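You operate a simulated robot arm through the tools that you are given. There is no shell and no other tool.

You run a simulated robot arm. Do the job below in one go: nothing can be reset, and whatever is moved stays where it is left.

Task
Open the stop that stalled the bracket to 30 degrees and sweep it clear.
Fine: the tester starts off; turn the stop dial before you switch on; the other dial stays; hands clear of the bracket in the sweep; end with the tester off.

Only the result counts: the job must be done as asked and must still hold three seconds after the hand-in. Knocking over, shifting, dropping, spilling or breaking anything else fails it.

Robot
A 7-joint arm with a two-finger parallel gripper, fixed in place. Base frame: the origin is on the floor under the middle of its stand, x ahead of it, y to its left, z up. Readings come in m, degrees, newtons and seconds.
It reaches about 1.247 m from its shoulder. Its first joint turns from -132.0 to 132.0 degrees. Payload 3.91 kg.
The TCP is the grasp point between the finger pads, 0.03 m short of the fingertips. In the tool frame z runs along the fingers and y along their closing line. The gripper opens to 0.11 m. The fingers are 0.02 m wide and 0.01 m thick; the gripper's body (0.048 by 0.112 m) begins 0.055 m behind the TCP.
Orientation is that of the tool frame in the base frame, as [roll, pitch, yaw] about the fixed x, y, z axes, in that order (R = Rz(yaw) Ry(pitch) Rx(roll)). With the fingers straight down and closing along the base's y, the tool's x points along the base's -x, its y along +y and its z along -z.

Tools
- The arm moves only by the tool arm_command. Its argument "series" is text: rows parted by semicolons, each of 7 numbers parted by spaces: the shift along the base's x, y, z in m, then the turn, a rotation vector about the base's x, y, z in degrees, then the finger opening in m, from 0 to 0.11. In form: x y z ax ay az gripper; .... A call has 1 to 20 rows; each row is the pose to reach, as a shift and turn from the pose commanded when the call began. Rows are played at 5 a second. More than 0.05 m and 8.6 degrees between two rows, or a gripper value outside its range, and nothing of the call is played. A pose out of reach is approached as far as the arm can. The call stops where the force on the tool passes 60 N (or 10 N more than at its start, if that is more) or the arm is blocked; 0.2 s more then pass. Each finger travels about 0.108 m/s and halts on what it meets, pressing with about 22 N; the grip force reading is that of the motor and also rises with nothing between the fingers. The clock runs only during rows and for 0.2 s after the last one: add rows that repeat a pose to give the fingers time. It gives the time, the measured TCP pose, the force on the tool (base axes), the opening and the grip force at its end, in the units of the frame above (readings bear some noise), with the torque about the TCP (base axes, N m) and any sound that the robot's microphone picked up, and new pictures: "pictures" is both (left out), scene, wrist or none.
- Cameras (640 x 400 px; columns grow to the right, rows downward): "scene" is fixed at [0.393, 0.6554, 1.3964]; the picture's right is [-0.27, -0.96, 0.00], its down [-0.93, 0.26, -0.25] and it looks along [0.24, -0.07, -0.97] (base axes); focal length 257 px, centre (320, 200). "wrist" rides on the gripper at [0.072, 0.017, -0.103] in the tool frame; the picture's right is [-0.23, 0.97, 0.00], its down [-0.76, -0.18, -0.62] and it looks along [-0.61, -0.14, 0.78] (tool axes); focal length 222 px, centre (320, 200). There is no depth. A picture from a camera that has moved, and an enlarged one, comes with that camera's place and axes in the base frame and with its lens. The place of the scene camera against the robot may be out by one fixed shift of up to 0.012 m in any direction.
- inspect(camera, box): a new picture of the part [left, top, right, bottom] of that camera's present view, enlarged. It takes no simulated time.
- hand_in(): hands the job in; it is judged then, once.

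Nothing tells you positions but the pictures and the camera data. Unless the task says otherwise, let go and move clear before handing in.

The tools are called after ">>>" by a JSON object that holds its "op" and its "data". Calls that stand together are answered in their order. arm_command: Moves the arm, as the interface text tells. Its arguments: {"type":"object","properties":{"series":{"type":"string"},"pictures":{"type":"string","enum":["both","scene","wrist","none"]}},"required":["series"]} The other tools are called the same way: inspect (camera, box) takes an enlarged picture of a part of a camera's view; hand_in () hands the job in.

At the start:

```text
time_s: 0.0
tcp_pos: [0.4408, 0.4938, 1.1428]
tcp_rot: [180.0, 0.0, 179.9]
contact_force: [1.0, -0.2, -0.1]
ft_torque: [0.01, -0.03, 0.02]
grip_width: 0.1098
finger_force: 0.1
```

scene: 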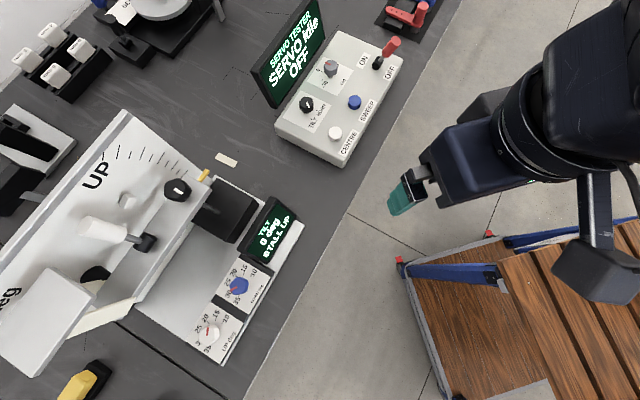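
wrist: 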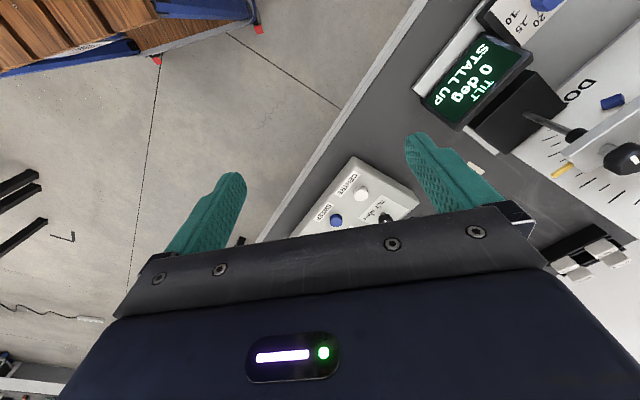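

I see a bench with a tilt jig (display "TILT 0 deg STALL UP"), two stop dials on it (blue and white/red), and a servo tester with a toggle switch, knobs and buttons. I'll enlarge the views to read the labels first.

>>> {"op": "inspect", "data": {"camera": "scene", "box": [170, 180, 320, 370]}}

>>> {"op": "inspect", "data": {"camera": "scene", "box": [250, 0, 430, 180]}}

>>> {"op": "inspect", "data": {"camera": "scene", "box": [0, 90, 240, 400]}}

>>> {"op": "inspect", "data": {"camera": "wrist", "box": [400, 0, 640, 150]}}

```text
2.11 times, centred on (245, 275) of scene
camera zoom: at [0.393, 0.6554, 1.3964], right [-0.27, -0.96, 0.0], down [-0.93, 0.26, -0.25], along [0.24, -0.07, -0.97], focal length 541 px, centre (478, 42)
```

zoom: 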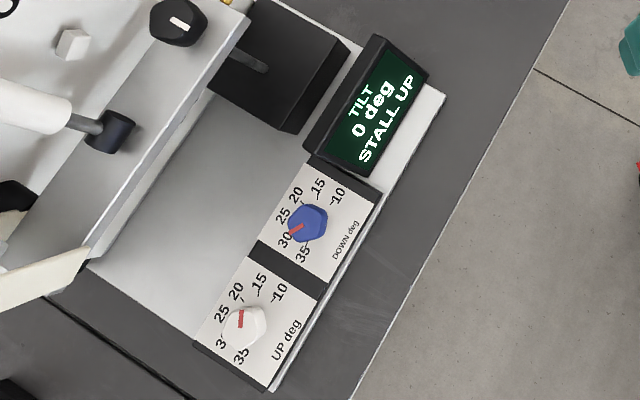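

```text
2.22 times, centred on (340, 90) of scene
camera zoom: at [0.393, 0.6554, 1.3964], right [-0.27, -0.96, 0.0], down [-0.93, 0.26, -0.25], along [0.24, -0.07, -0.97], focal length 571 px, centre (276, 444)
```

zoom: 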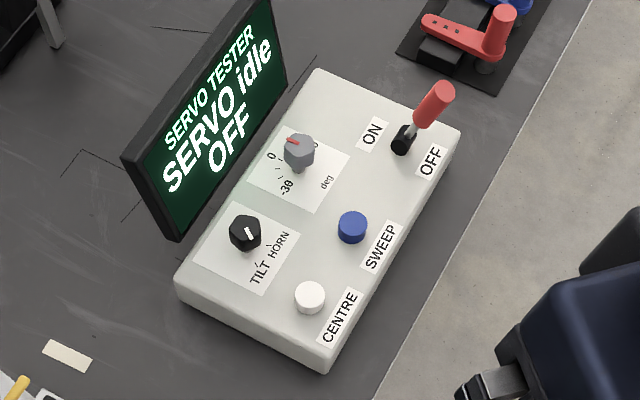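

```text
1.29 times, centred on (120, 245) of scene
camera zoom: at [0.393, 0.6554, 1.3964], right [-0.27, -0.96, 0.0], down [-0.93, 0.26, -0.25], along [0.24, -0.07, -0.97], focal length 332 px, centre (578, 142)
```

zoom: 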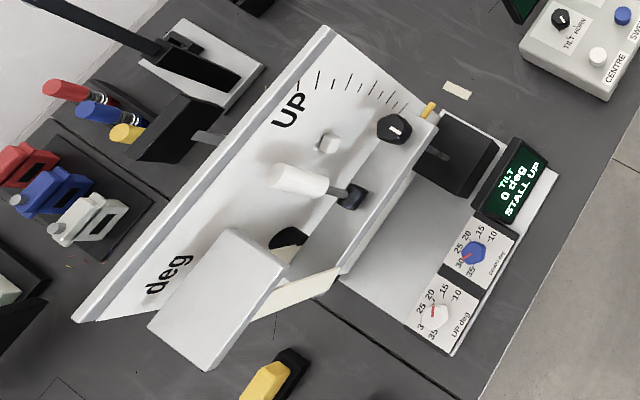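

```text
2.67 times, centred on (520, 75) of wrist
camera zoom: at [0.3682, 0.511, 1.2461], right [0.23, 0.97, 0.0], down [0.76, -0.18, 0.62], along [0.61, -0.14, -0.78], focal length 592 px, centre (-213, 533)
```

zoom: 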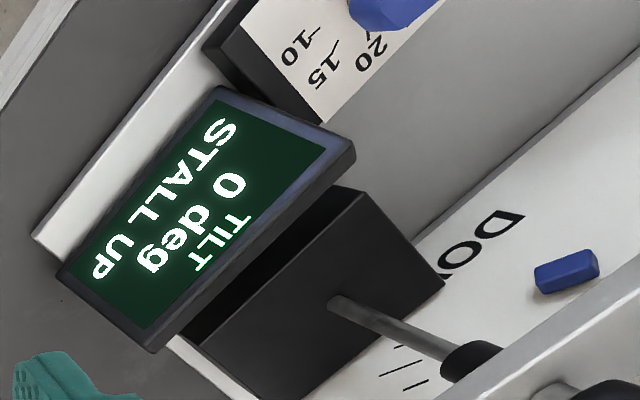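

The display reads "STALL UP", so the stop to open is the white "UP deg" dial, at about (0.33, 0.90, 0.82) and now set a bit above 20. The bench runs at about 45 degrees to my base. I'll turn the hand to face it and look closer with the wrist camera.

>>> {"op": "arm_command", "data": {"series": "-0.0183 0.0306 -0.0167 0 0 4.5 0.11; -0.0366 0.0612 -0.0334 0 0 9 0.11; -0.0549 0.0918 -0.0501 0 0 13.5 0.11; -0.0732 0.1224 -0.0668 0 0 18 0.11; -0.0915 0.153 -0.0835 0 0 22.5 0.11; -0.1098 0.1836 -0.1002 0 0 27 0.11; -0.1281 0.2142 -0.1169 0 0 31.5 0.11; -0.1464 0.2448 -0.1336 0 0 36 0.11; -0.1647 0.2754 -0.1503 0 0 40.5 0.11; -0.183 0.306 -0.167 0 0 45 0.11; -0.183 0.306 -0.167 0 0 45 0.11", "pictures": "both"}}

```text
time_s: 2.4
tcp_pos: [0.2555, 0.8006, 0.9766]
tcp_rot: [-180.0, 0.0, -134.9]
contact_force: [0.3, -0.2, 0.9]
ft_torque: [0.03, -0.01, 0.01]
grip_width: 0.11
finger_force: 0.1
camera wrist: at [0.194, 0.7617, 1.0789], right [-0.53, 0.85, 0.0], down [0.66, 0.41, 0.62], along [0.53, 0.33, -0.78], focal length 222 px, centre (320, 200)
```

scene: 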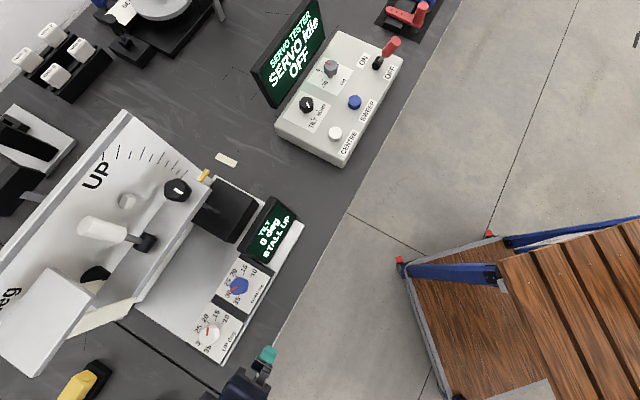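
wrist: 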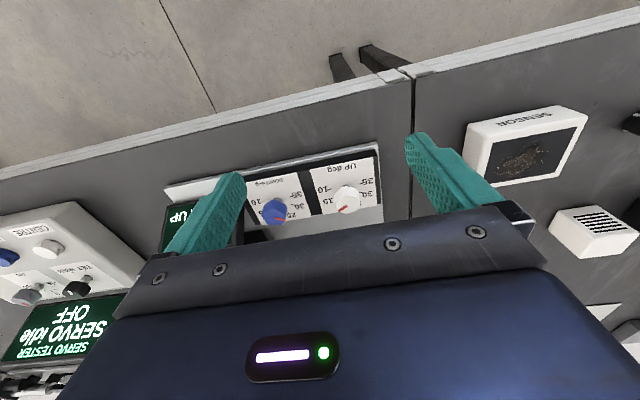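

The wrist view now shows both dials, upside down. I'll enlarge it to read the exact scale directions and triangulate.

>>> {"op": "inspect", "data": {"camera": "wrist", "box": [240, 140, 390, 235]}}

>>> {"op": "inspect", "data": {"camera": "scene", "box": [180, 300, 250, 370]}}

>>> {"op": "inspect", "data": {"camera": "scene", "box": [210, 240, 280, 310]}}

```text
4.21 times, centred on (315, 188) of wrist
camera zoom: at [0.194, 0.7617, 1.0789], right [-0.53, 0.85, 0.0], down [0.66, 0.41, 0.62], along [0.53, 0.33, -0.78], focal length 935 px, centre (341, 253)
```

zoom: 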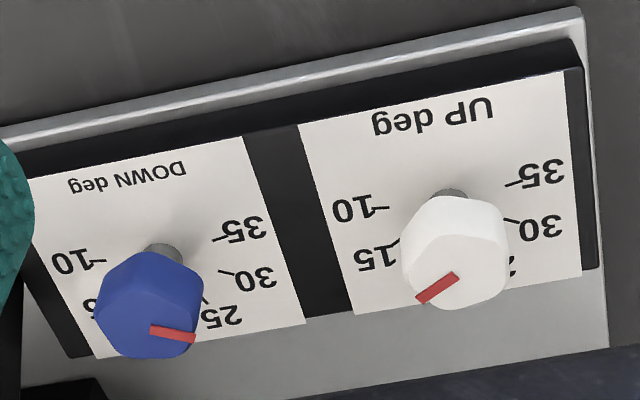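

```text
5.71 times, centred on (215, 335) of scene
camera zoom: at [0.393, 0.6554, 1.3964], right [-0.27, -0.96, 0.0], down [-0.93, 0.26, -0.25], along [0.24, -0.07, -0.97], focal length 1469 px, centre (920, -571)
```

zoom: 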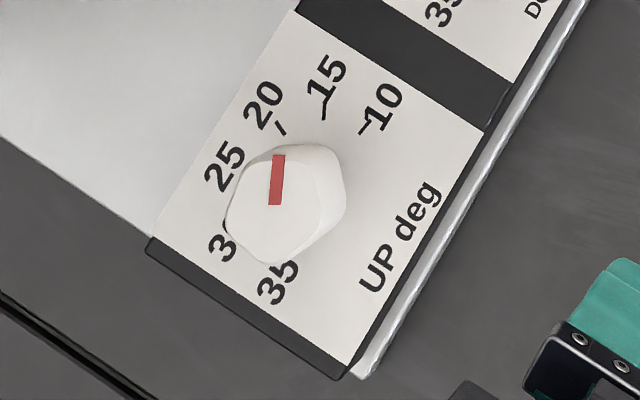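

```text
5.71 times, centred on (245, 275) of scene
camera zoom: at [0.393, 0.6554, 1.3964], right [-0.27, -0.96, 0.0], down [-0.93, 0.26, -0.25], along [0.24, -0.07, -0.97], focal length 1469 px, centre (749, -229)
```

zoom: 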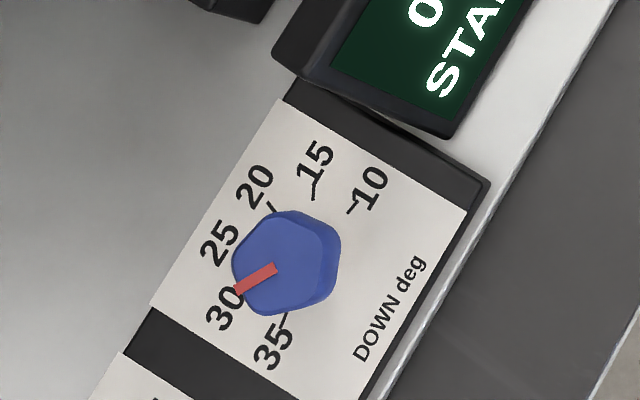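

The panel is level, at about z 0.826. The UP knob sits at roughly (0.327, 0.886), with its top near z 0.861. Next I'll look at the tester to see its selector, knobs, buttons and switch.

>>> {"op": "arm_command", "data": {"series": "0.0323 -0.0286 0.01 0 0 0 0.11; 0.0646 -0.0573 0.02 0 0 0 0.11; 0.0969 -0.0859 0.02 0 0 0 0.11; 0.1292 -0.1145 0.02 0 0 0 0.11; 0.1615 -0.1432 0.02 0 0 0 0.11; 0.1938 -0.1718 0.02 0 0 0 0.11; 0.226 -0.2004 0.02 0 0 0 0.11; 0.2583 -0.2291 0.02 0 0 0 0.11; 0.2906 -0.2577 0.02 0 0 0 0.11; 0.3229 -0.2863 0.02 0 0 0 0.11; 0.3552 -0.315 0.01 0 0 0 0.11; 0.3875 -0.3436 0.01 0 0 0 0.11; 0.3875 -0.3436 0.01 0 0 0 0.11", "pictures": "both"}}

```text
time_s: 5.2
tcp_pos: [0.6465, 0.4544, 0.9847]
tcp_rot: [179.9, 0.0, -134.9]
contact_force: [-1.0, 0.6, 0.4]
ft_torque: [-0.02, 0.01, 0.0]
grip_width: 0.1098
finger_force: 0.1
camera wrist: at [0.5831, 0.417, 1.0881], right [-0.53, 0.85, 0.0], down [0.66, 0.41, 0.62], along [0.53, 0.33, -0.78], focal length 222 px, centre (320, 200)
```

scene: 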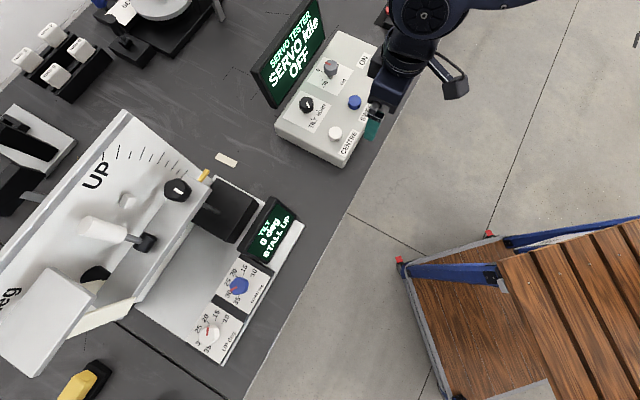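
wrist: 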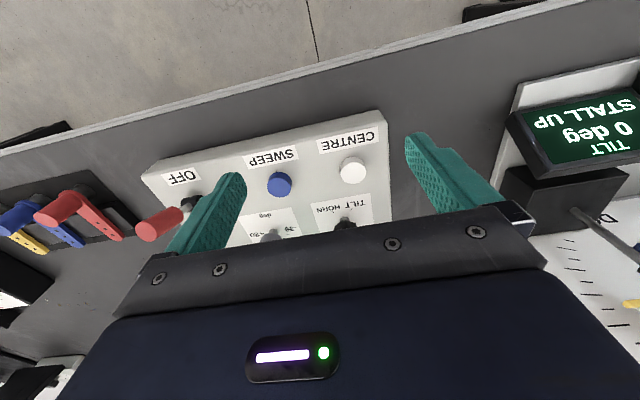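

The tester buttons and lever are in view, but the gripper hides the knobs. I'll enlarge this view, then back off for a better one.

>>> {"op": "inspect", "data": {"camera": "wrist", "box": [120, 100, 400, 250]}}

>>> {"op": "arm_command", "data": {"series": "-0.02 -0.02 0.02 0 0 0 0.11; -0.04 -0.04 0.04 0 0 0 0.11; -0.06 -0.06 0.05 0 0 0 0.11; -0.08 -0.08 0.05 0 0 0 0.11; -0.08 -0.08 0.05 0 0 0 0.11", "pictures": "both"}}

```text
2.29 times, centred on (260, 175) of wrist
camera zoom: at [0.5831, 0.417, 1.0881], right [-0.53, 0.85, 0.0], down [0.66, 0.41, 0.62], along [0.53, 0.33, -0.78], focal length 508 px, centre (457, 257)
```

zoom: 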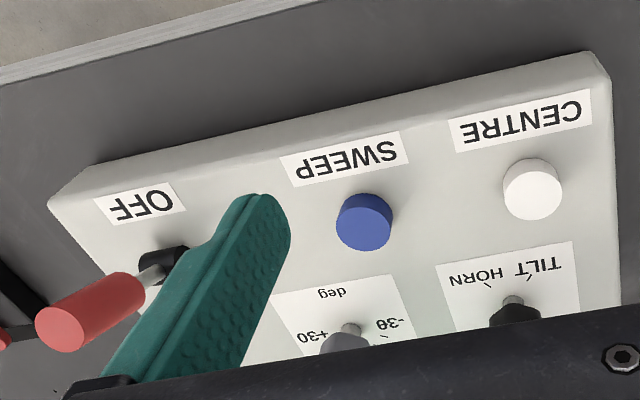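

```text
time_s: 6.4
tcp_pos: [0.563, 0.3749, 1.0351]
tcp_rot: [180.0, 0.0, -135.0]
contact_force: [0.2, -1.0, 0.4]
ft_torque: [-0.02, 0.0, 0.02]
grip_width: 0.11
finger_force: 0.0
camera wrist: at [0.5018, 0.3362, 1.1384], right [-0.53, 0.85, 0.0], down [0.66, 0.41, 0.62], along [0.53, 0.33, -0.78], focal length 222 px, centre (320, 200)
```

scene: 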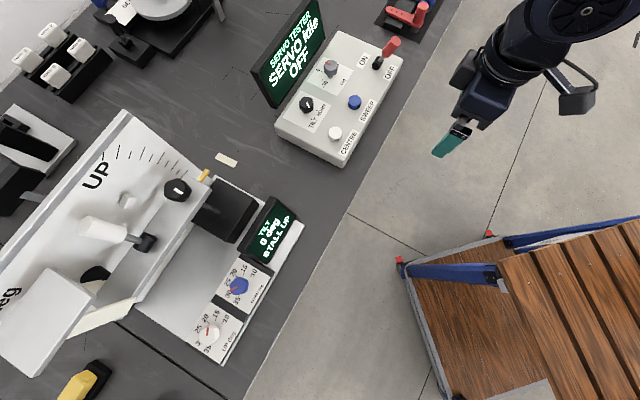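
wrist: 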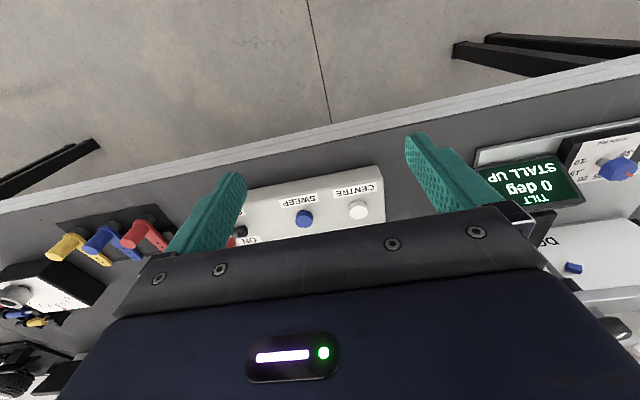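

The knobs need a view from further ahead, so I'll move over the tester well above it and look straight down at them.

>>> {"op": "arm_command", "data": {"series": "0.034 0.0294 0.01 0 0 0 0.11; 0.068 0.0588 0.01 0 0 0 0.11; 0.102 0.0882 0.01 0 0 0 0.11; 0.136 0.1176 0.01 0 0 0 0.11; 0.171 0.147 0.01 0 0 0 0.11; 0.171 0.147 0.01 0 0 0 0.11", "pictures": "wrist"}}

>>> {"op": "inspect", "data": {"camera": "wrist", "box": [160, 60, 420, 220]}}

```text
time_s: 7.8
tcp_pos: [0.7358, 0.5222, 1.0453]
tcp_rot: [-179.9, -0.1, -134.9]
contact_force: [-1.5, 0.6, 0.5]
ft_torque: [0.03, -0.02, 0.01]
grip_width: 0.1099
finger_force: 0.1
camera wrist: at [0.6736, 0.4838, 1.1487], right [-0.53, 0.85, 0.0], down [0.66, 0.41, 0.62], along [0.53, 0.33, -0.78], focal length 222 px, centre (320, 200)
```

wrist: 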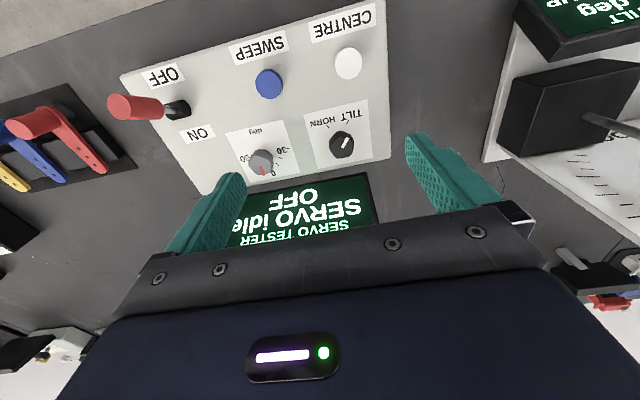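

```text
2.46 times, centred on (290, 140) of wrist
camera zoom: at [0.6736, 0.4838, 1.1487], right [-0.53, 0.85, 0.0], down [0.66, 0.41, 0.62], along [0.53, 0.33, -0.78], focal length 547 px, centre (394, 348)
```

zoom: 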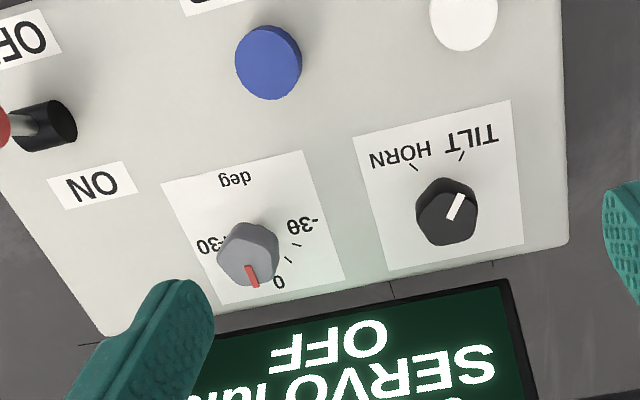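

The tester selector is already on TILT, the angle knob is at 0 and the lever is at OFF, so nothing there needs changing. I read the UP dial at about 14–15, with 36 degrees of knob turn per 5 on the scale. The 30 mark is therefore about 112–115 degrees counter-clockwise from here. I'll move above the UP dial for a closer look.

>>> {"op": "arm_command", "data": {"series": "-0.0315 0.0279 0 0 0 0 0.11; -0.063 0.0557 0 0 0 0 0.11; -0.0946 0.0836 0 0 0 0 0.11; -0.1261 0.1115 0 0 0 0 0.11; -0.1576 0.1393 0 0 0 0 0.11; -0.1891 0.1672 0 0 0 0 0.11; -0.2207 0.1951 0 0 0 0 0.11; -0.2522 0.223 0 0 0 0 0.11; -0.2837 0.2508 0 0 0 0 0.11; -0.3152 0.2787 -0.01 0 0 0 0.11; -0.3468 0.3066 -0.025 0 0 0 0.11; -0.3783 0.3344 -0.04 0 0 0 0.11; -0.4098 0.3623 -0.06 0 0 0 0.11; -0.4098 0.3623 -0.076 0 0 0 0.11; -0.4098 0.3623 -0.076 0 0 0 0.11", "pictures": "both"}}

>>> {"op": "inspect", "data": {"camera": "wrist", "box": [220, 50, 420, 175]}}

```text
time_s: 11.0
tcp_pos: [0.326, 0.8852, 0.9688]
tcp_rot: [180.0, -0.1, -135.1]
contact_force: [0.1, 0.0, 0.7]
ft_torque: [-0.01, 0.0, -0.02]
grip_width: 0.11
finger_force: 0.1
camera wrist: at [0.2637, 0.847, 1.0722], right [-0.53, 0.85, 0.0], down [0.66, 0.41, 0.62], along [0.53, 0.33, -0.78], focal length 222 px, centre (320, 200)
```

scene: 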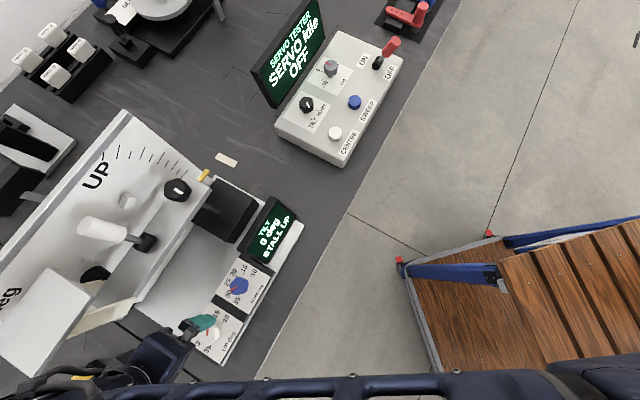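
wrist: 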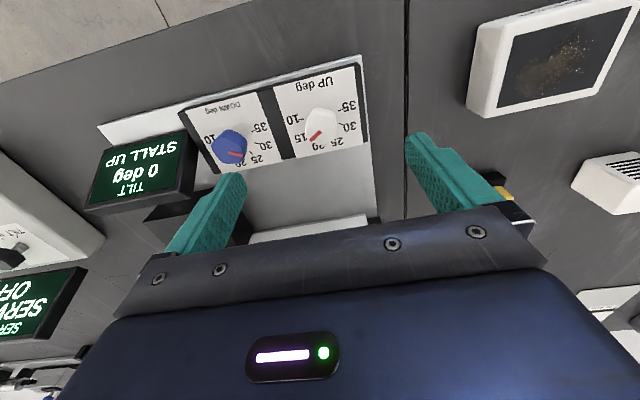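

```text
3.20 times, centred on (320, 112) of wrist
camera zoom: at [0.2637, 0.847, 1.0722], right [-0.53, 0.85, 0.0], down [0.66, 0.41, 0.62], along [0.53, 0.33, -0.78], focal length 711 px, centre (320, 480)
```

zoom: 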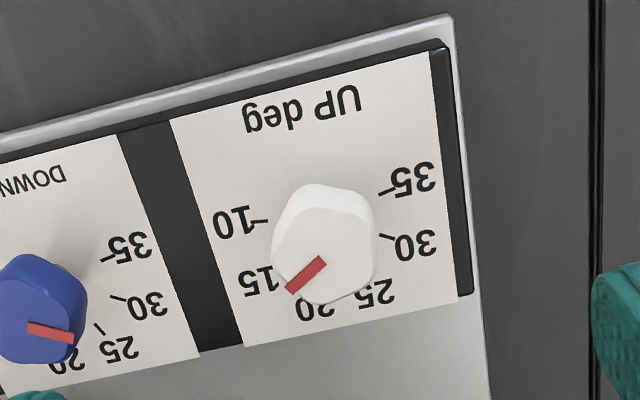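

The knob centre looks nearer (0.332, 0.891), with the top at about z 0.855. I'll come down so the fingertips are just above the knob and check the alignment there.

>>> {"op": "arm_command", "data": {"series": "0.0045 0.0045 -0.03 0 0 0 0.11; 0.0045 0.0045 -0.06 0 0 0 0.11; 0.0045 0.0045 -0.06 0 0 0 0.11", "pictures": "wrist"}}

>>> {"op": "inspect", "data": {"camera": "wrist", "box": [220, 80, 420, 205]}}

```text
time_s: 11.8
tcp_pos: [0.3308, 0.8914, 0.9087]
tcp_rot: [179.9, 0.0, -135.0]
contact_force: [0.2, 1.0, 0.2]
ft_torque: [-0.02, 0.05, 0.01]
grip_width: 0.11
finger_force: 0.1
camera wrist: at [0.268, 0.8516, 1.0123], right [-0.53, 0.85, 0.0], down [0.66, 0.41, 0.62], along [0.53, 0.33, -0.78], focal length 222 px, centre (320, 200)
```

wrist: 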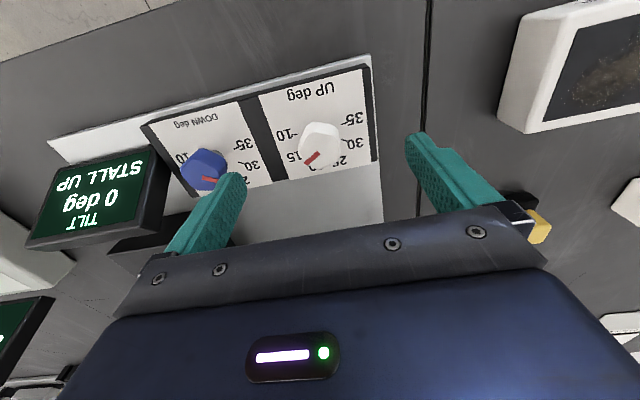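

```text
3.20 times, centred on (320, 142) of wrist
camera zoom: at [0.268, 0.8516, 1.0123], right [-0.53, 0.85, 0.0], down [0.66, 0.41, 0.62], along [0.53, 0.33, -0.78], focal length 711 px, centre (320, 384)
```

zoom: 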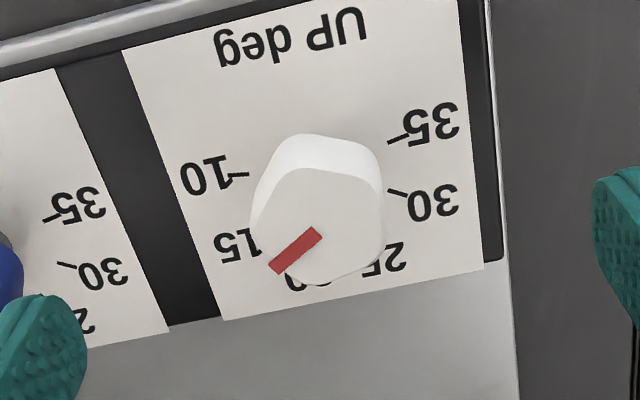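

The knob top face is nearly centred under the TCP. I'll enlarge it to see the flats and the exact pointer angle.

>>> {"op": "inspect", "data": {"camera": "wrist", "box": [285, 110, 355, 180]}}

>>> {"op": "inspect", "data": {"camera": "wrist", "box": [165, 120, 285, 200]}}

>>> {"op": "inspect", "data": {"camera": "scene", "box": [60, 240, 300, 390]}}

```text
5.71 times, centred on (320, 145) of wrist
camera zoom: at [0.268, 0.8516, 1.0123], right [-0.53, 0.85, 0.0], down [0.66, 0.41, 0.62], along [0.53, 0.33, -0.78], focal length 1269 px, centre (320, 514)
```

zoom: 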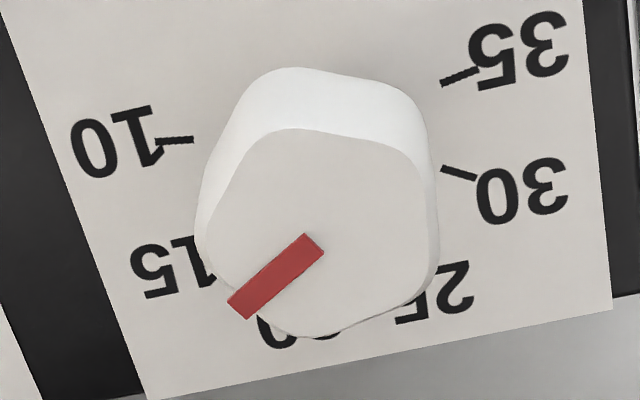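

```text
5.00 times, centred on (225, 160) of wrist
camera zoom: at [0.268, 0.8516, 1.0123], right [-0.53, 0.85, 0.0], down [0.66, 0.41, 0.62], along [0.53, 0.33, -0.78], focal length 1111 px, centre (795, 400)
```

zoom: 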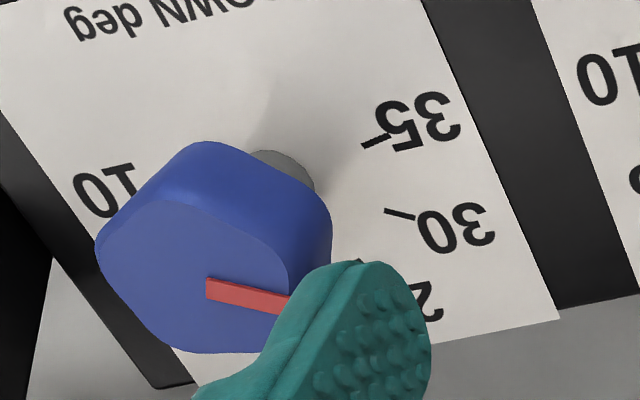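

```text
2.67 times, centred on (180, 315) of scene
camera zoom: at [0.393, 0.6554, 1.3964], right [-0.27, -0.96, 0.0], down [-0.93, 0.26, -0.25], along [0.24, -0.07, -0.97], focal length 686 px, centre (693, -107)
```

zoom: 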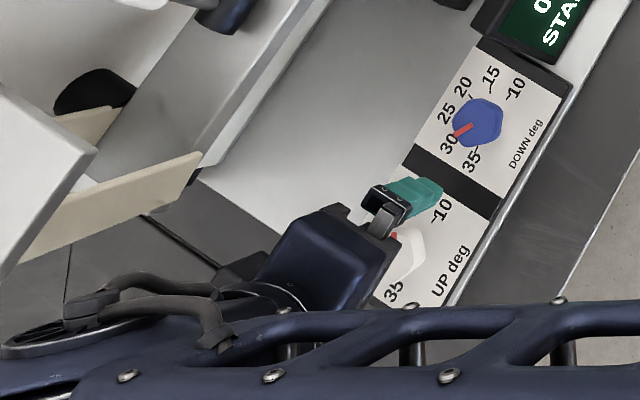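

The knob is a five-sided cap on a shaft. Its pointer reads exactly 15, and the ticks are 40 degrees of turn per 5 on the scale (10 at -10°, 30 at 150°), so it needs +120 degrees. The DOWN dial is at 30 and must stay there. I'll rotate the hand -42 degrees above the knob to line up with its flats, which also gives a second viewing angle.

>>> {"op": "arm_command", "data": {"series": "0.001 0.001 0 0 0 -8.4 0.09; 0.002 0.002 0 0 0 -16.8 0.07; 0.002 0.002 0 0 0 -25.2 0.07; 0.002 0.002 0 0 0 -33.6 0.07; 0.002 0.002 0 0 0 -42 0.07; 0.002 0.002 0 0 0 -42 0.07", "pictures": "both"}}

>>> {"op": "inspect", "data": {"camera": "wrist", "box": [250, 90, 390, 190]}}

```text
time_s: 13.2
tcp_pos: [0.3324, 0.8918, 0.9088]
tcp_rot: [-180.0, 0.0, -177.1]
contact_force: [-0.4, -0.1, 0.1]
ft_torque: [0.02, -0.01, 0.02]
grip_width: 0.0699
finger_force: 0.1
camera wrist: at [0.2599, 0.9055, 1.0131], right [0.18, 0.98, 0.0], down [0.77, -0.14, 0.62], along [0.61, -0.11, -0.78], focal length 222 px, centre (320, 200)
```

scene: 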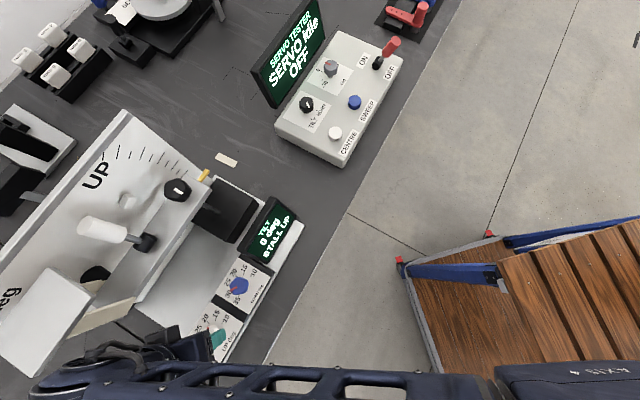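
wrist: 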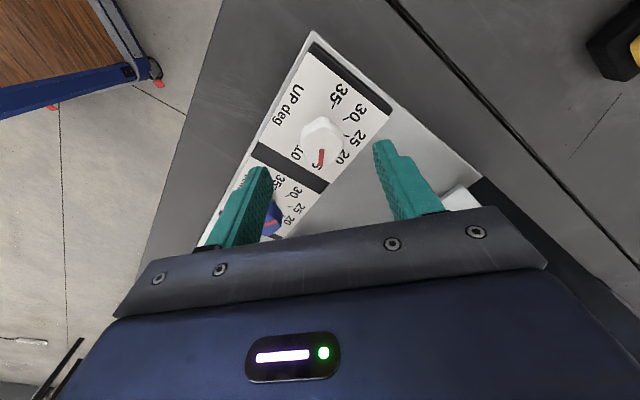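

```text
4.00 times, centred on (320, 140) of wrist
camera zoom: at [0.2599, 0.9055, 1.0131], right [0.18, 0.98, 0.0], down [0.77, -0.14, 0.62], along [0.61, -0.11, -0.78], focal length 888 px, centre (320, 440)
```

zoom: 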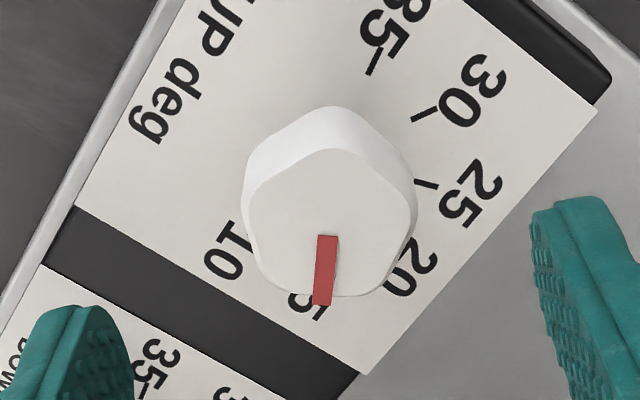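

Combining the two viewing angles puts the knob axis at about (0.336, 0.8935), with the top near z 0.85. One flat faces the left finger squarely. I'll shift onto the axis and come down around the knob with the fingers still open.

>>> {"op": "arm_command", "data": {"series": "0.003 0.0015 -0.01 0 0 0 0.07; 0.003 0.0015 -0.03 0 0 0 0.07; 0.003 0.0015 -0.05 0 0 0 0.07; 0.003 0.0015 -0.05 0 0 0 0.07", "pictures": "wrist"}}

>>> {"op": "inspect", "data": {"camera": "wrist", "box": [230, 100, 410, 220]}}

```text
time_s: 14.2
tcp_pos: [0.3354, 0.8933, 0.8595]
tcp_rot: [180.0, 0.0, -177.0]
contact_force: [0.2, 0.4, -0.3]
ft_torque: [0.02, 0.03, 0.04]
grip_width: 0.07
finger_force: 0.1
camera wrist: at [0.2631, 0.907, 0.9632], right [0.18, 0.98, 0.0], down [0.77, -0.14, 0.62], along [0.61, -0.11, -0.78], focal length 222 px, centre (320, 200)
```

wrist: 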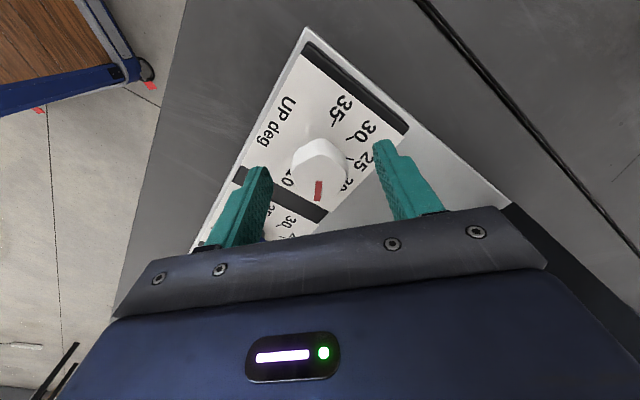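

```text
3.33 times, centred on (320, 160) of wrist
camera zoom: at [0.2631, 0.907, 0.9632], right [0.18, 0.98, 0.0], down [0.77, -0.14, 0.62], along [0.61, -0.11, -0.78], focal length 740 px, centre (320, 333)
```

zoom: 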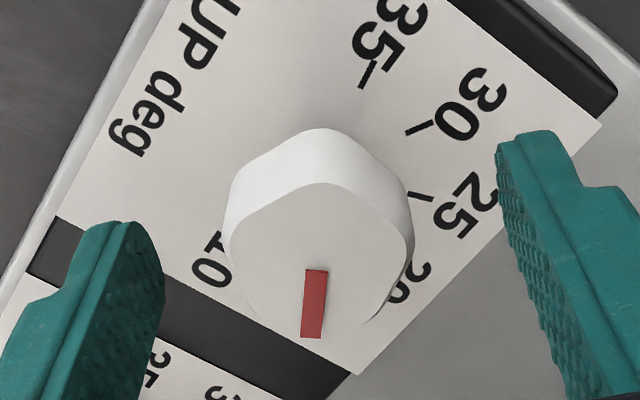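

The knob is centred between the fingertips, which hang above the panel without touching. I'll close on it now.

>>> {"op": "arm_command", "data": {"series": "0 0 0 0 0 0 0.045; 0 0 0 0 0 0 0.02; 0 0 0 0 0 0 0.02; 0 0 0 0 0 0 0.02", "pictures": "wrist"}}

>>> {"op": "inspect", "data": {"camera": "wrist", "box": [230, 100, 410, 220]}}

```text
time_s: 15.2
tcp_pos: [0.3353, 0.8934, 0.8607]
tcp_rot: [180.0, 0.0, -177.0]
contact_force: [-1.2, -6.6, -0.1]
ft_torque: [-0.11, -0.05, -0.01]
grip_width: 0.0355
finger_force: 44.5
camera wrist: at [0.2631, 0.9069, 0.9632], right [0.18, 0.98, 0.0], down [0.77, -0.14, 0.62], along [0.61, -0.11, -0.78], focal length 222 px, centre (320, 200)
```

wrist: 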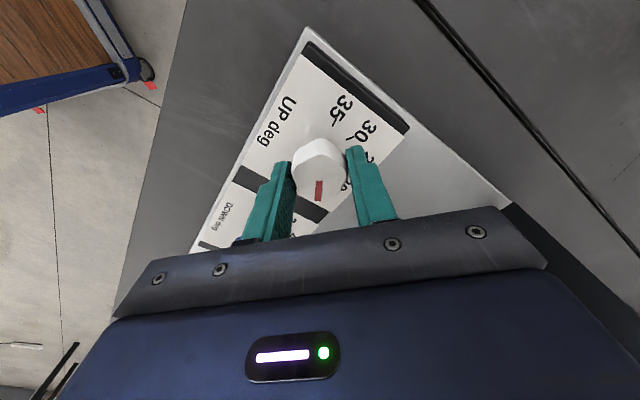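

```text
3.33 times, centred on (320, 160) of wrist
camera zoom: at [0.2631, 0.9069, 0.9632], right [0.18, 0.98, 0.0], down [0.77, -0.14, 0.62], along [0.61, -0.11, -0.78], focal length 740 px, centre (320, 333)
```

zoom: 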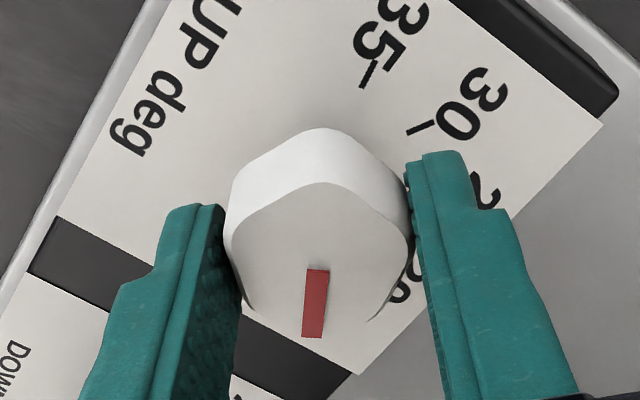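

The grip is firm at 0.0355 m with only a small side load. I'll turn counter-clockwise by the first 60 degrees and check.

>>> {"op": "arm_command", "data": {"series": "0 0 0 0 0 7.5 0.02; 0 0 0 0 0 15 0.02; 0 0 0 0 0 22.5 0.02; 0 0 0 0 0 30 0.02; 0 0 0 0 0 37.5 0.02; 0 0 0 0 0 45 0.02; 0 0 0 0 0 52.5 0.02; 0 0 0 0 0 60 0.02; 0 0 0 0 0 60 0.02", "pictures": "both"}}

>>> {"op": "inspect", "data": {"camera": "wrist", "box": [230, 100, 410, 220]}}

```text
time_s: 17.2
tcp_pos: [0.335, 0.8932, 0.8607]
tcp_rot: [-180.0, 0.0, -116.8]
contact_force: [0.5, 17.8, 2.2]
ft_torque: [1.01, -0.41, 0.04]
grip_width: 0.0354
finger_force: 45.0
camera wrist: at [0.2877, 0.8372, 0.9632], right [-0.77, 0.64, 0.0], down [0.5, 0.6, 0.62], along [0.4, 0.48, -0.78], focal length 222 px, centre (320, 200)
```

scene: 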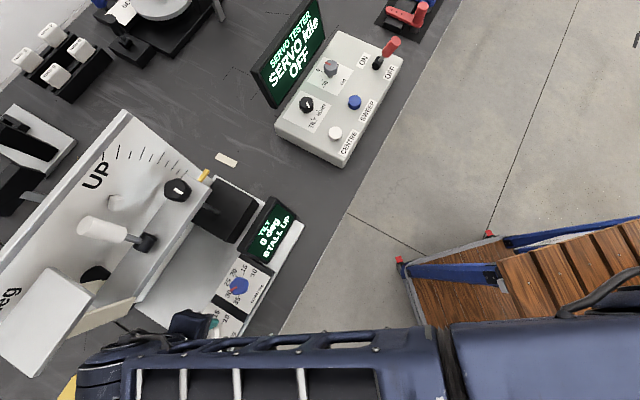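
wrist: 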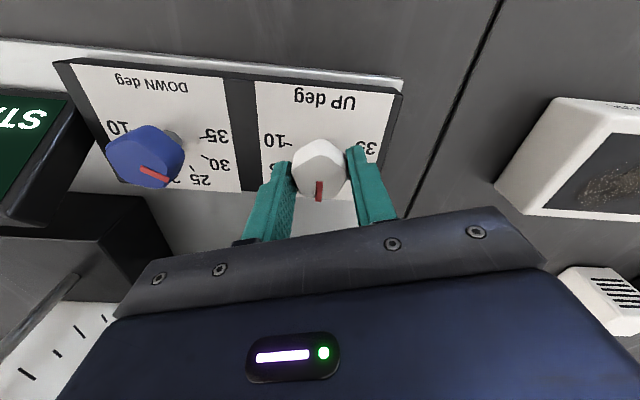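

```text
3.33 times, centred on (320, 160) of wrist
camera zoom: at [0.2877, 0.8372, 0.9632], right [-0.77, 0.64, 0.0], down [0.5, 0.6, 0.62], along [0.4, 0.48, -0.78], focal length 740 px, centre (320, 333)
```

zoom: 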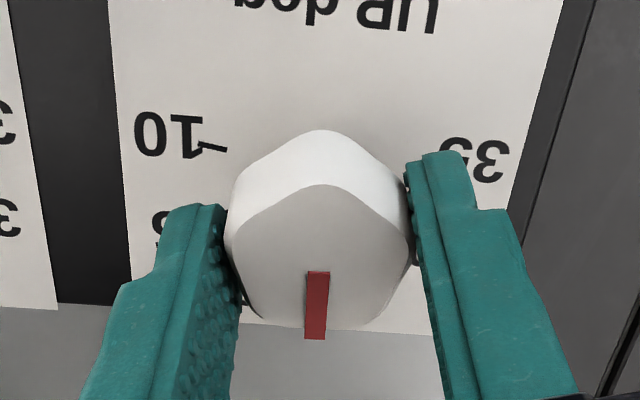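

The knob turned with the hand, now halfway, and the UP stop peg on the jig is moving. There is about 18 N of side load toward +y, so I'll ease the TCP slightly that way before finishing the turn.

>>> {"op": "arm_command", "data": {"series": "0 0.001 0 0 0 0 0.02; 0 0.001 0 0 0 0 0.02", "pictures": "none"}}

```text
time_s: 17.8
tcp_pos: [0.334, 0.8941, 0.8601]
tcp_rot: [180.0, -0.1, -116.9]
contact_force: [-5.2, -2.3, 11.0]
ft_torque: [-0.87, 0.42, 0.0]
grip_width: 0.0354
finger_force: 44.5
```

The side load is relieved. I'll continue the turn for another 30 degrees and check the load.

>>> {"op": "arm_command", "data": {"series": "0 0 0 0 0 7.5 0.02; 0 0 0 0 0 15 0.02; 0 0 0 0 0 22.5 0.02; 0 0 0 0 0 30 0.02; 0 0 0 0 0 30 0.02", "pictures": "none"}}

```text
time_s: 19.0
tcp_pos: [0.3354, 0.8934, 0.8603]
tcp_rot: [-179.9, 0.0, -86.9]
contact_force: [-9.1, -5.8, 9.2]
ft_torque: [-0.02, 0.29, -0.05]
grip_width: 0.0355
finger_force: 44.9
```

>>> {"op": "arm_command", "data": {"series": "0 0 0 0 0 7.5 0.02; 0 0 0 0 0 15 0.02; 0 0 0 0 0 22.5 0.02; 0 0 0 0 0 30 0.02; 0 0 0 0 0 30 0.02", "pictures": "both"}}

>>> {"op": "inspect", "data": {"camera": "wrist", "box": [230, 100, 410, 220]}}

```text
time_s: 20.2
tcp_pos: [0.3338, 0.8932, 0.86]
tcp_rot: [-180.0, 0.1, -56.9]
contact_force: [-14.9, -11.4, 6.9]
ft_torque: [-0.09, 0.41, -0.09]
grip_width: 0.0351
finger_force: 45.0
camera wrist: at [0.3603, 0.8243, 0.9632], right [-0.94, -0.34, 0.0], down [-0.27, 0.74, 0.62], along [-0.21, 0.59, -0.78], focal length 222 px, centre (320, 200)
```

scene: 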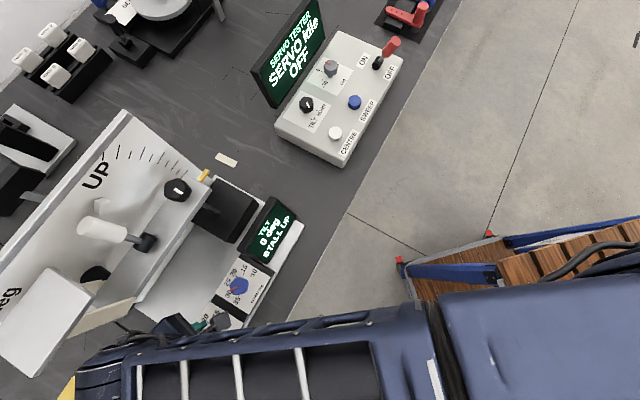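
wrist: 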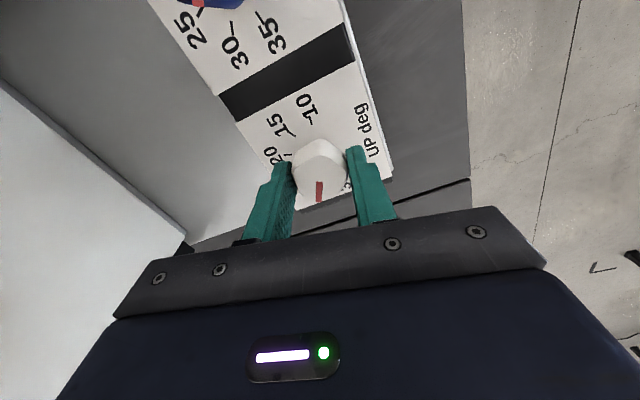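

```text
3.33 times, centred on (320, 160) of wrist
camera zoom: at [0.3603, 0.8243, 0.9632], right [-0.94, -0.34, 0.0], down [-0.27, 0.74, 0.62], along [-0.21, 0.59, -0.78], focal length 740 px, centre (320, 333)
```

zoom: 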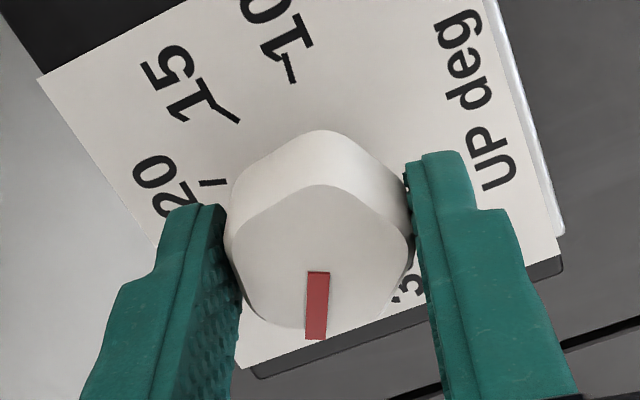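

The hand has turned 120 degrees with the knob held. I'll open the fingers, rise straight up and read the dial.

>>> {"op": "arm_command", "data": {"series": "0 0 0 0 0 0 0.07; 0 0 0 0 0 0 0.07; 0 0 0.02 0 0 0 0.07; 0 0 0.05 0 0 0 0.07; 0 0 0.05 0 0 0 0.07", "pictures": "both"}}

>>> {"op": "inspect", "data": {"camera": "wrist", "box": [230, 80, 410, 200]}}

```text
time_s: 21.4
tcp_pos: [0.3367, 0.8942, 0.9083]
tcp_rot: [180.0, 0.0, -57.0]
contact_force: [0.0, -0.2, 0.3]
ft_torque: [0.01, -0.01, -0.02]
grip_width: 0.0697
finger_force: 0.0
camera wrist: at [0.3616, 0.8245, 1.013], right [-0.94, -0.34, 0.0], down [-0.27, 0.74, 0.62], along [-0.21, 0.59, -0.78], focal length 222 px, centre (320, 200)
```

scene: 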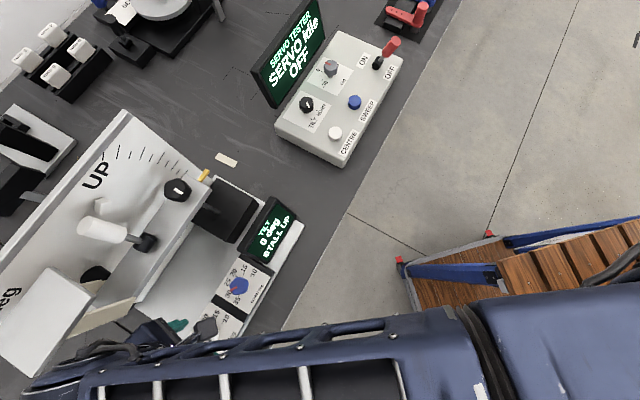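
wrist: 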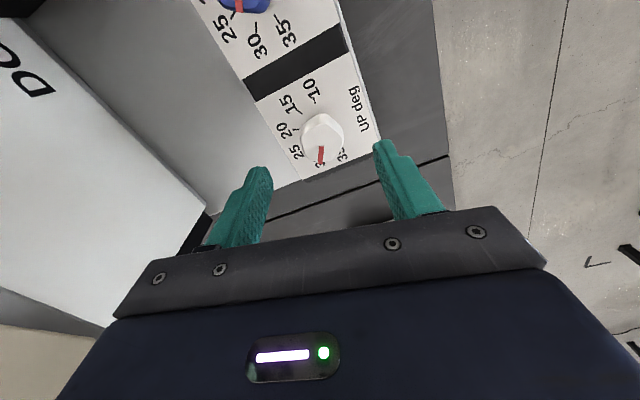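

```text
3.33 times, centred on (320, 140) of wrist
camera zoom: at [0.3616, 0.8245, 1.013], right [-0.94, -0.34, 0.0], down [-0.27, 0.74, 0.62], along [-0.21, 0.59, -0.78], focal length 740 px, centre (320, 400)
```

zoom: 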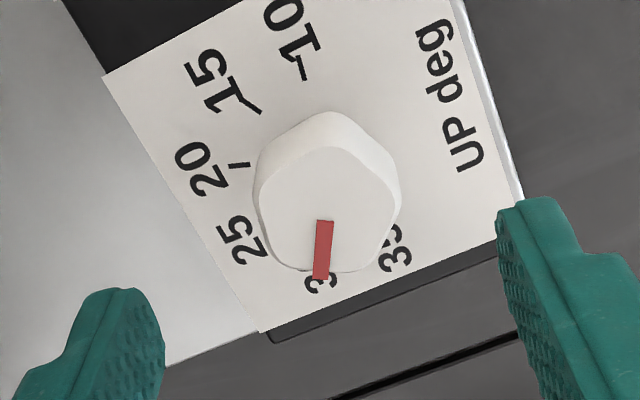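

The pointer now sits on 30 (measured 150°, exactly the 30 mark), and the DOWN dial is untouched. Next I'll lift, turn the hand back to face the bench and move over to the tester's red lever.

>>> {"op": "arm_command", "data": {"series": "0 0 0.04 0 0 -7 0.07; 0 0 0.08 0 0 -14 0.07; 0.01 -0.01 0.11 0 0 -21 0.07; 0.04 -0.042 0.11 0 0 -28 0.07; 0.07 -0.0735 0.11 0 0 -35 0.07; 0.10 -0.105 0.11 0 0 -42 0.07; 0.13 -0.1365 0.11 0 0 -49 0.05; 0.16 -0.168 0.11 0 0 -56 0.03; 0.19 -0.1995 0.11 0 0 -63 0.01; 0.22 -0.231 0.11 0 0 -70 0; 0.25 -0.2625 0.11 0 0 -78 0; 0.28 -0.294 0.11 0 0 -78 0; 0.31 -0.3255 0.11 0 0 -78 0; 0.34 -0.357 0.11 0 0 -78 0; 0.37 -0.3885 0.11 0 0 -78 0; 0.40 -0.42 0.11 0 0 -78 0; 0.43 -0.4515 0.11 0 0 -78 0; 0.46 -0.483 0.11 0 0 -78 0; 0.485 -0.51 0.11 0 0 -78 0; 0.505 -0.534 0.11 0 0 -78 0", "pictures": "both"}}

>>> {"op": "inspect", "data": {"camera": "wrist", "box": [220, 50, 420, 175]}}

>>> {"op": "inspect", "data": {"camera": "scene", "box": [0, 90, 310, 390]}}

```text
time_s: 25.6
tcp_pos: [0.8408, 0.3618, 1.0201]
tcp_rot: [179.9, -0.1, -134.9]
contact_force: [0.2, 0.7, 0.5]
ft_torque: [-0.04, -0.02, 0.04]
grip_width: 0.0
finger_force: 21.8
camera wrist: at [0.7777, 0.3218, 1.123], right [-0.53, 0.85, 0.0], down [0.66, 0.41, 0.62], along [0.53, 0.33, -0.78], focal length 222 px, centre (320, 200)
```

scene: 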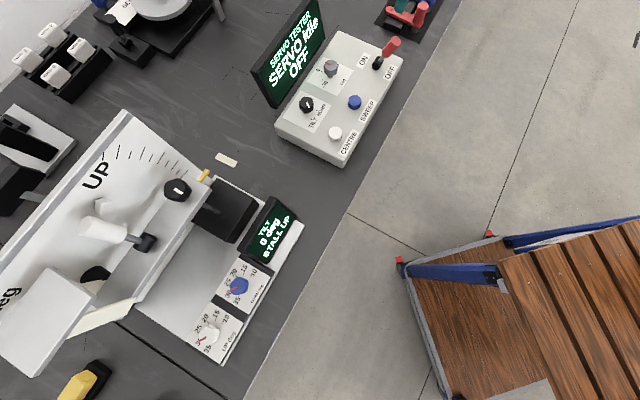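
wrist: 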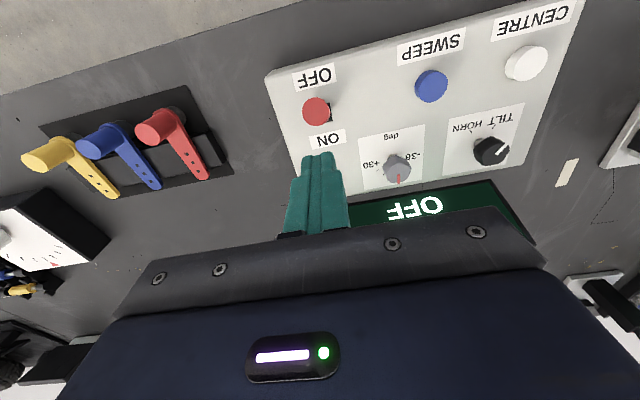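

```text
3.20 times, centred on (320, 112) of wrist
camera zoom: at [0.7777, 0.3218, 1.123], right [-0.53, 0.85, 0.0], down [0.66, 0.41, 0.62], along [0.53, 0.33, -0.78], focal length 711 px, centre (320, 480)
```

zoom: 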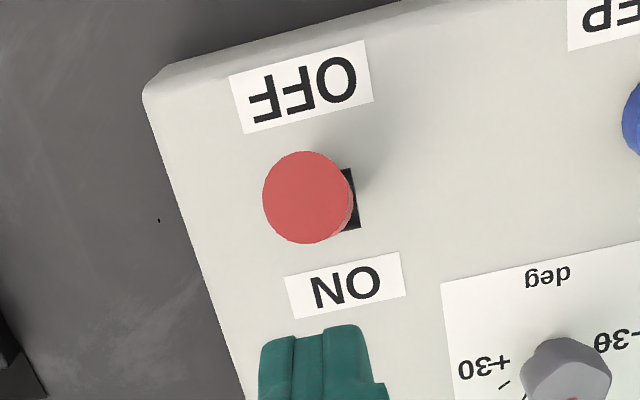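

```text
1.33 times, centred on (155, 240) of scene
camera zoom: at [0.393, 0.6554, 1.3964], right [-0.27, -0.96, 0.0], down [-0.93, 0.26, -0.25], along [0.24, -0.07, -0.97], focal length 343 px, centre (540, 147)
```

zoom: 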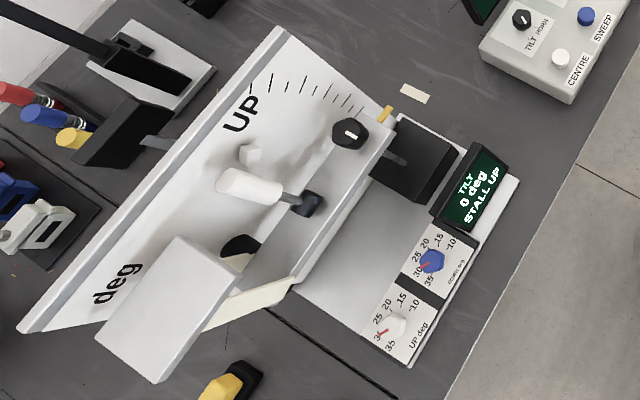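

The UP dial reads 30 in the scene view too, and the white peg has moved up the protractor. The red lever leans toward OFF, with its tip near (0.831, 0.351, 0.925) and its base near (0.856, 0.373, 0.825). I'll come down on the robot side of it with the fingers closed.

>>> {"op": "arm_command", "data": {"series": "-0.023 -0.023 0 0 0 0 0; -0.046 -0.046 0 0 0 0 0; -0.046 -0.046 -0.045 0 0 0 0; -0.046 -0.046 -0.09 0 0 0 0; -0.046 -0.046 -0.095 0 0 0 0; -0.046 -0.046 -0.095 0 0 0 0", "pictures": "both"}}

>>> {"op": "inspect", "data": {"camera": "scene", "box": [300, 0, 460, 140]}}

```text
time_s: 27.0
tcp_pos: [0.7938, 0.3134, 0.9239]
tcp_rot: [-180.0, 0.1, -134.9]
contact_force: [-0.4, 0.0, -0.5]
ft_torque: [-0.01, 0.03, 0.0]
grip_width: 0.0
finger_force: 22.4
camera wrist: at [0.7321, 0.2757, 1.0278], right [-0.53, 0.85, 0.0], down [0.66, 0.41, 0.62], along [0.53, 0.33, -0.78], focal length 222 px, centre (320, 200)
```

scene: 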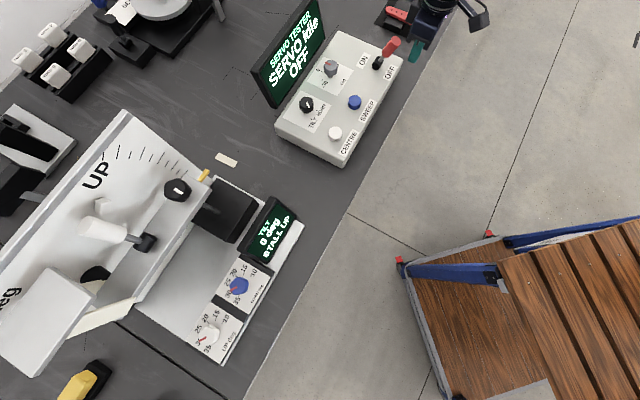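
wrist: 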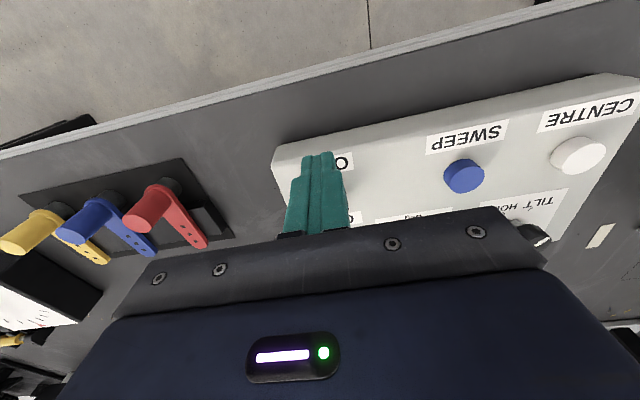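

```text
2.86 times, centred on (380, 70) of scene
camera zoom: at [0.393, 0.6554, 1.3964], right [-0.27, -0.96, 0.0], down [-0.93, 0.26, -0.25], along [0.24, -0.07, -0.97], focal length 735 px, centre (149, 571)
```

zoom: 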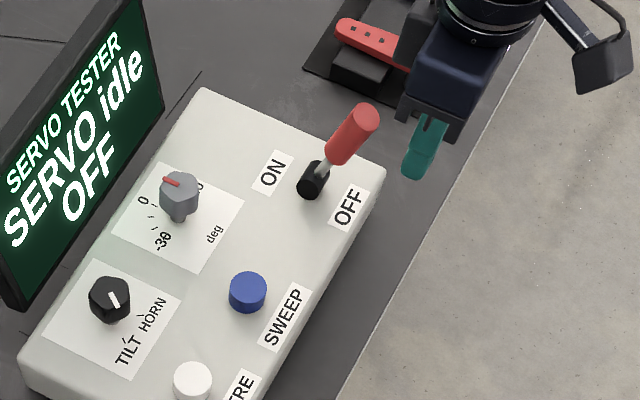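

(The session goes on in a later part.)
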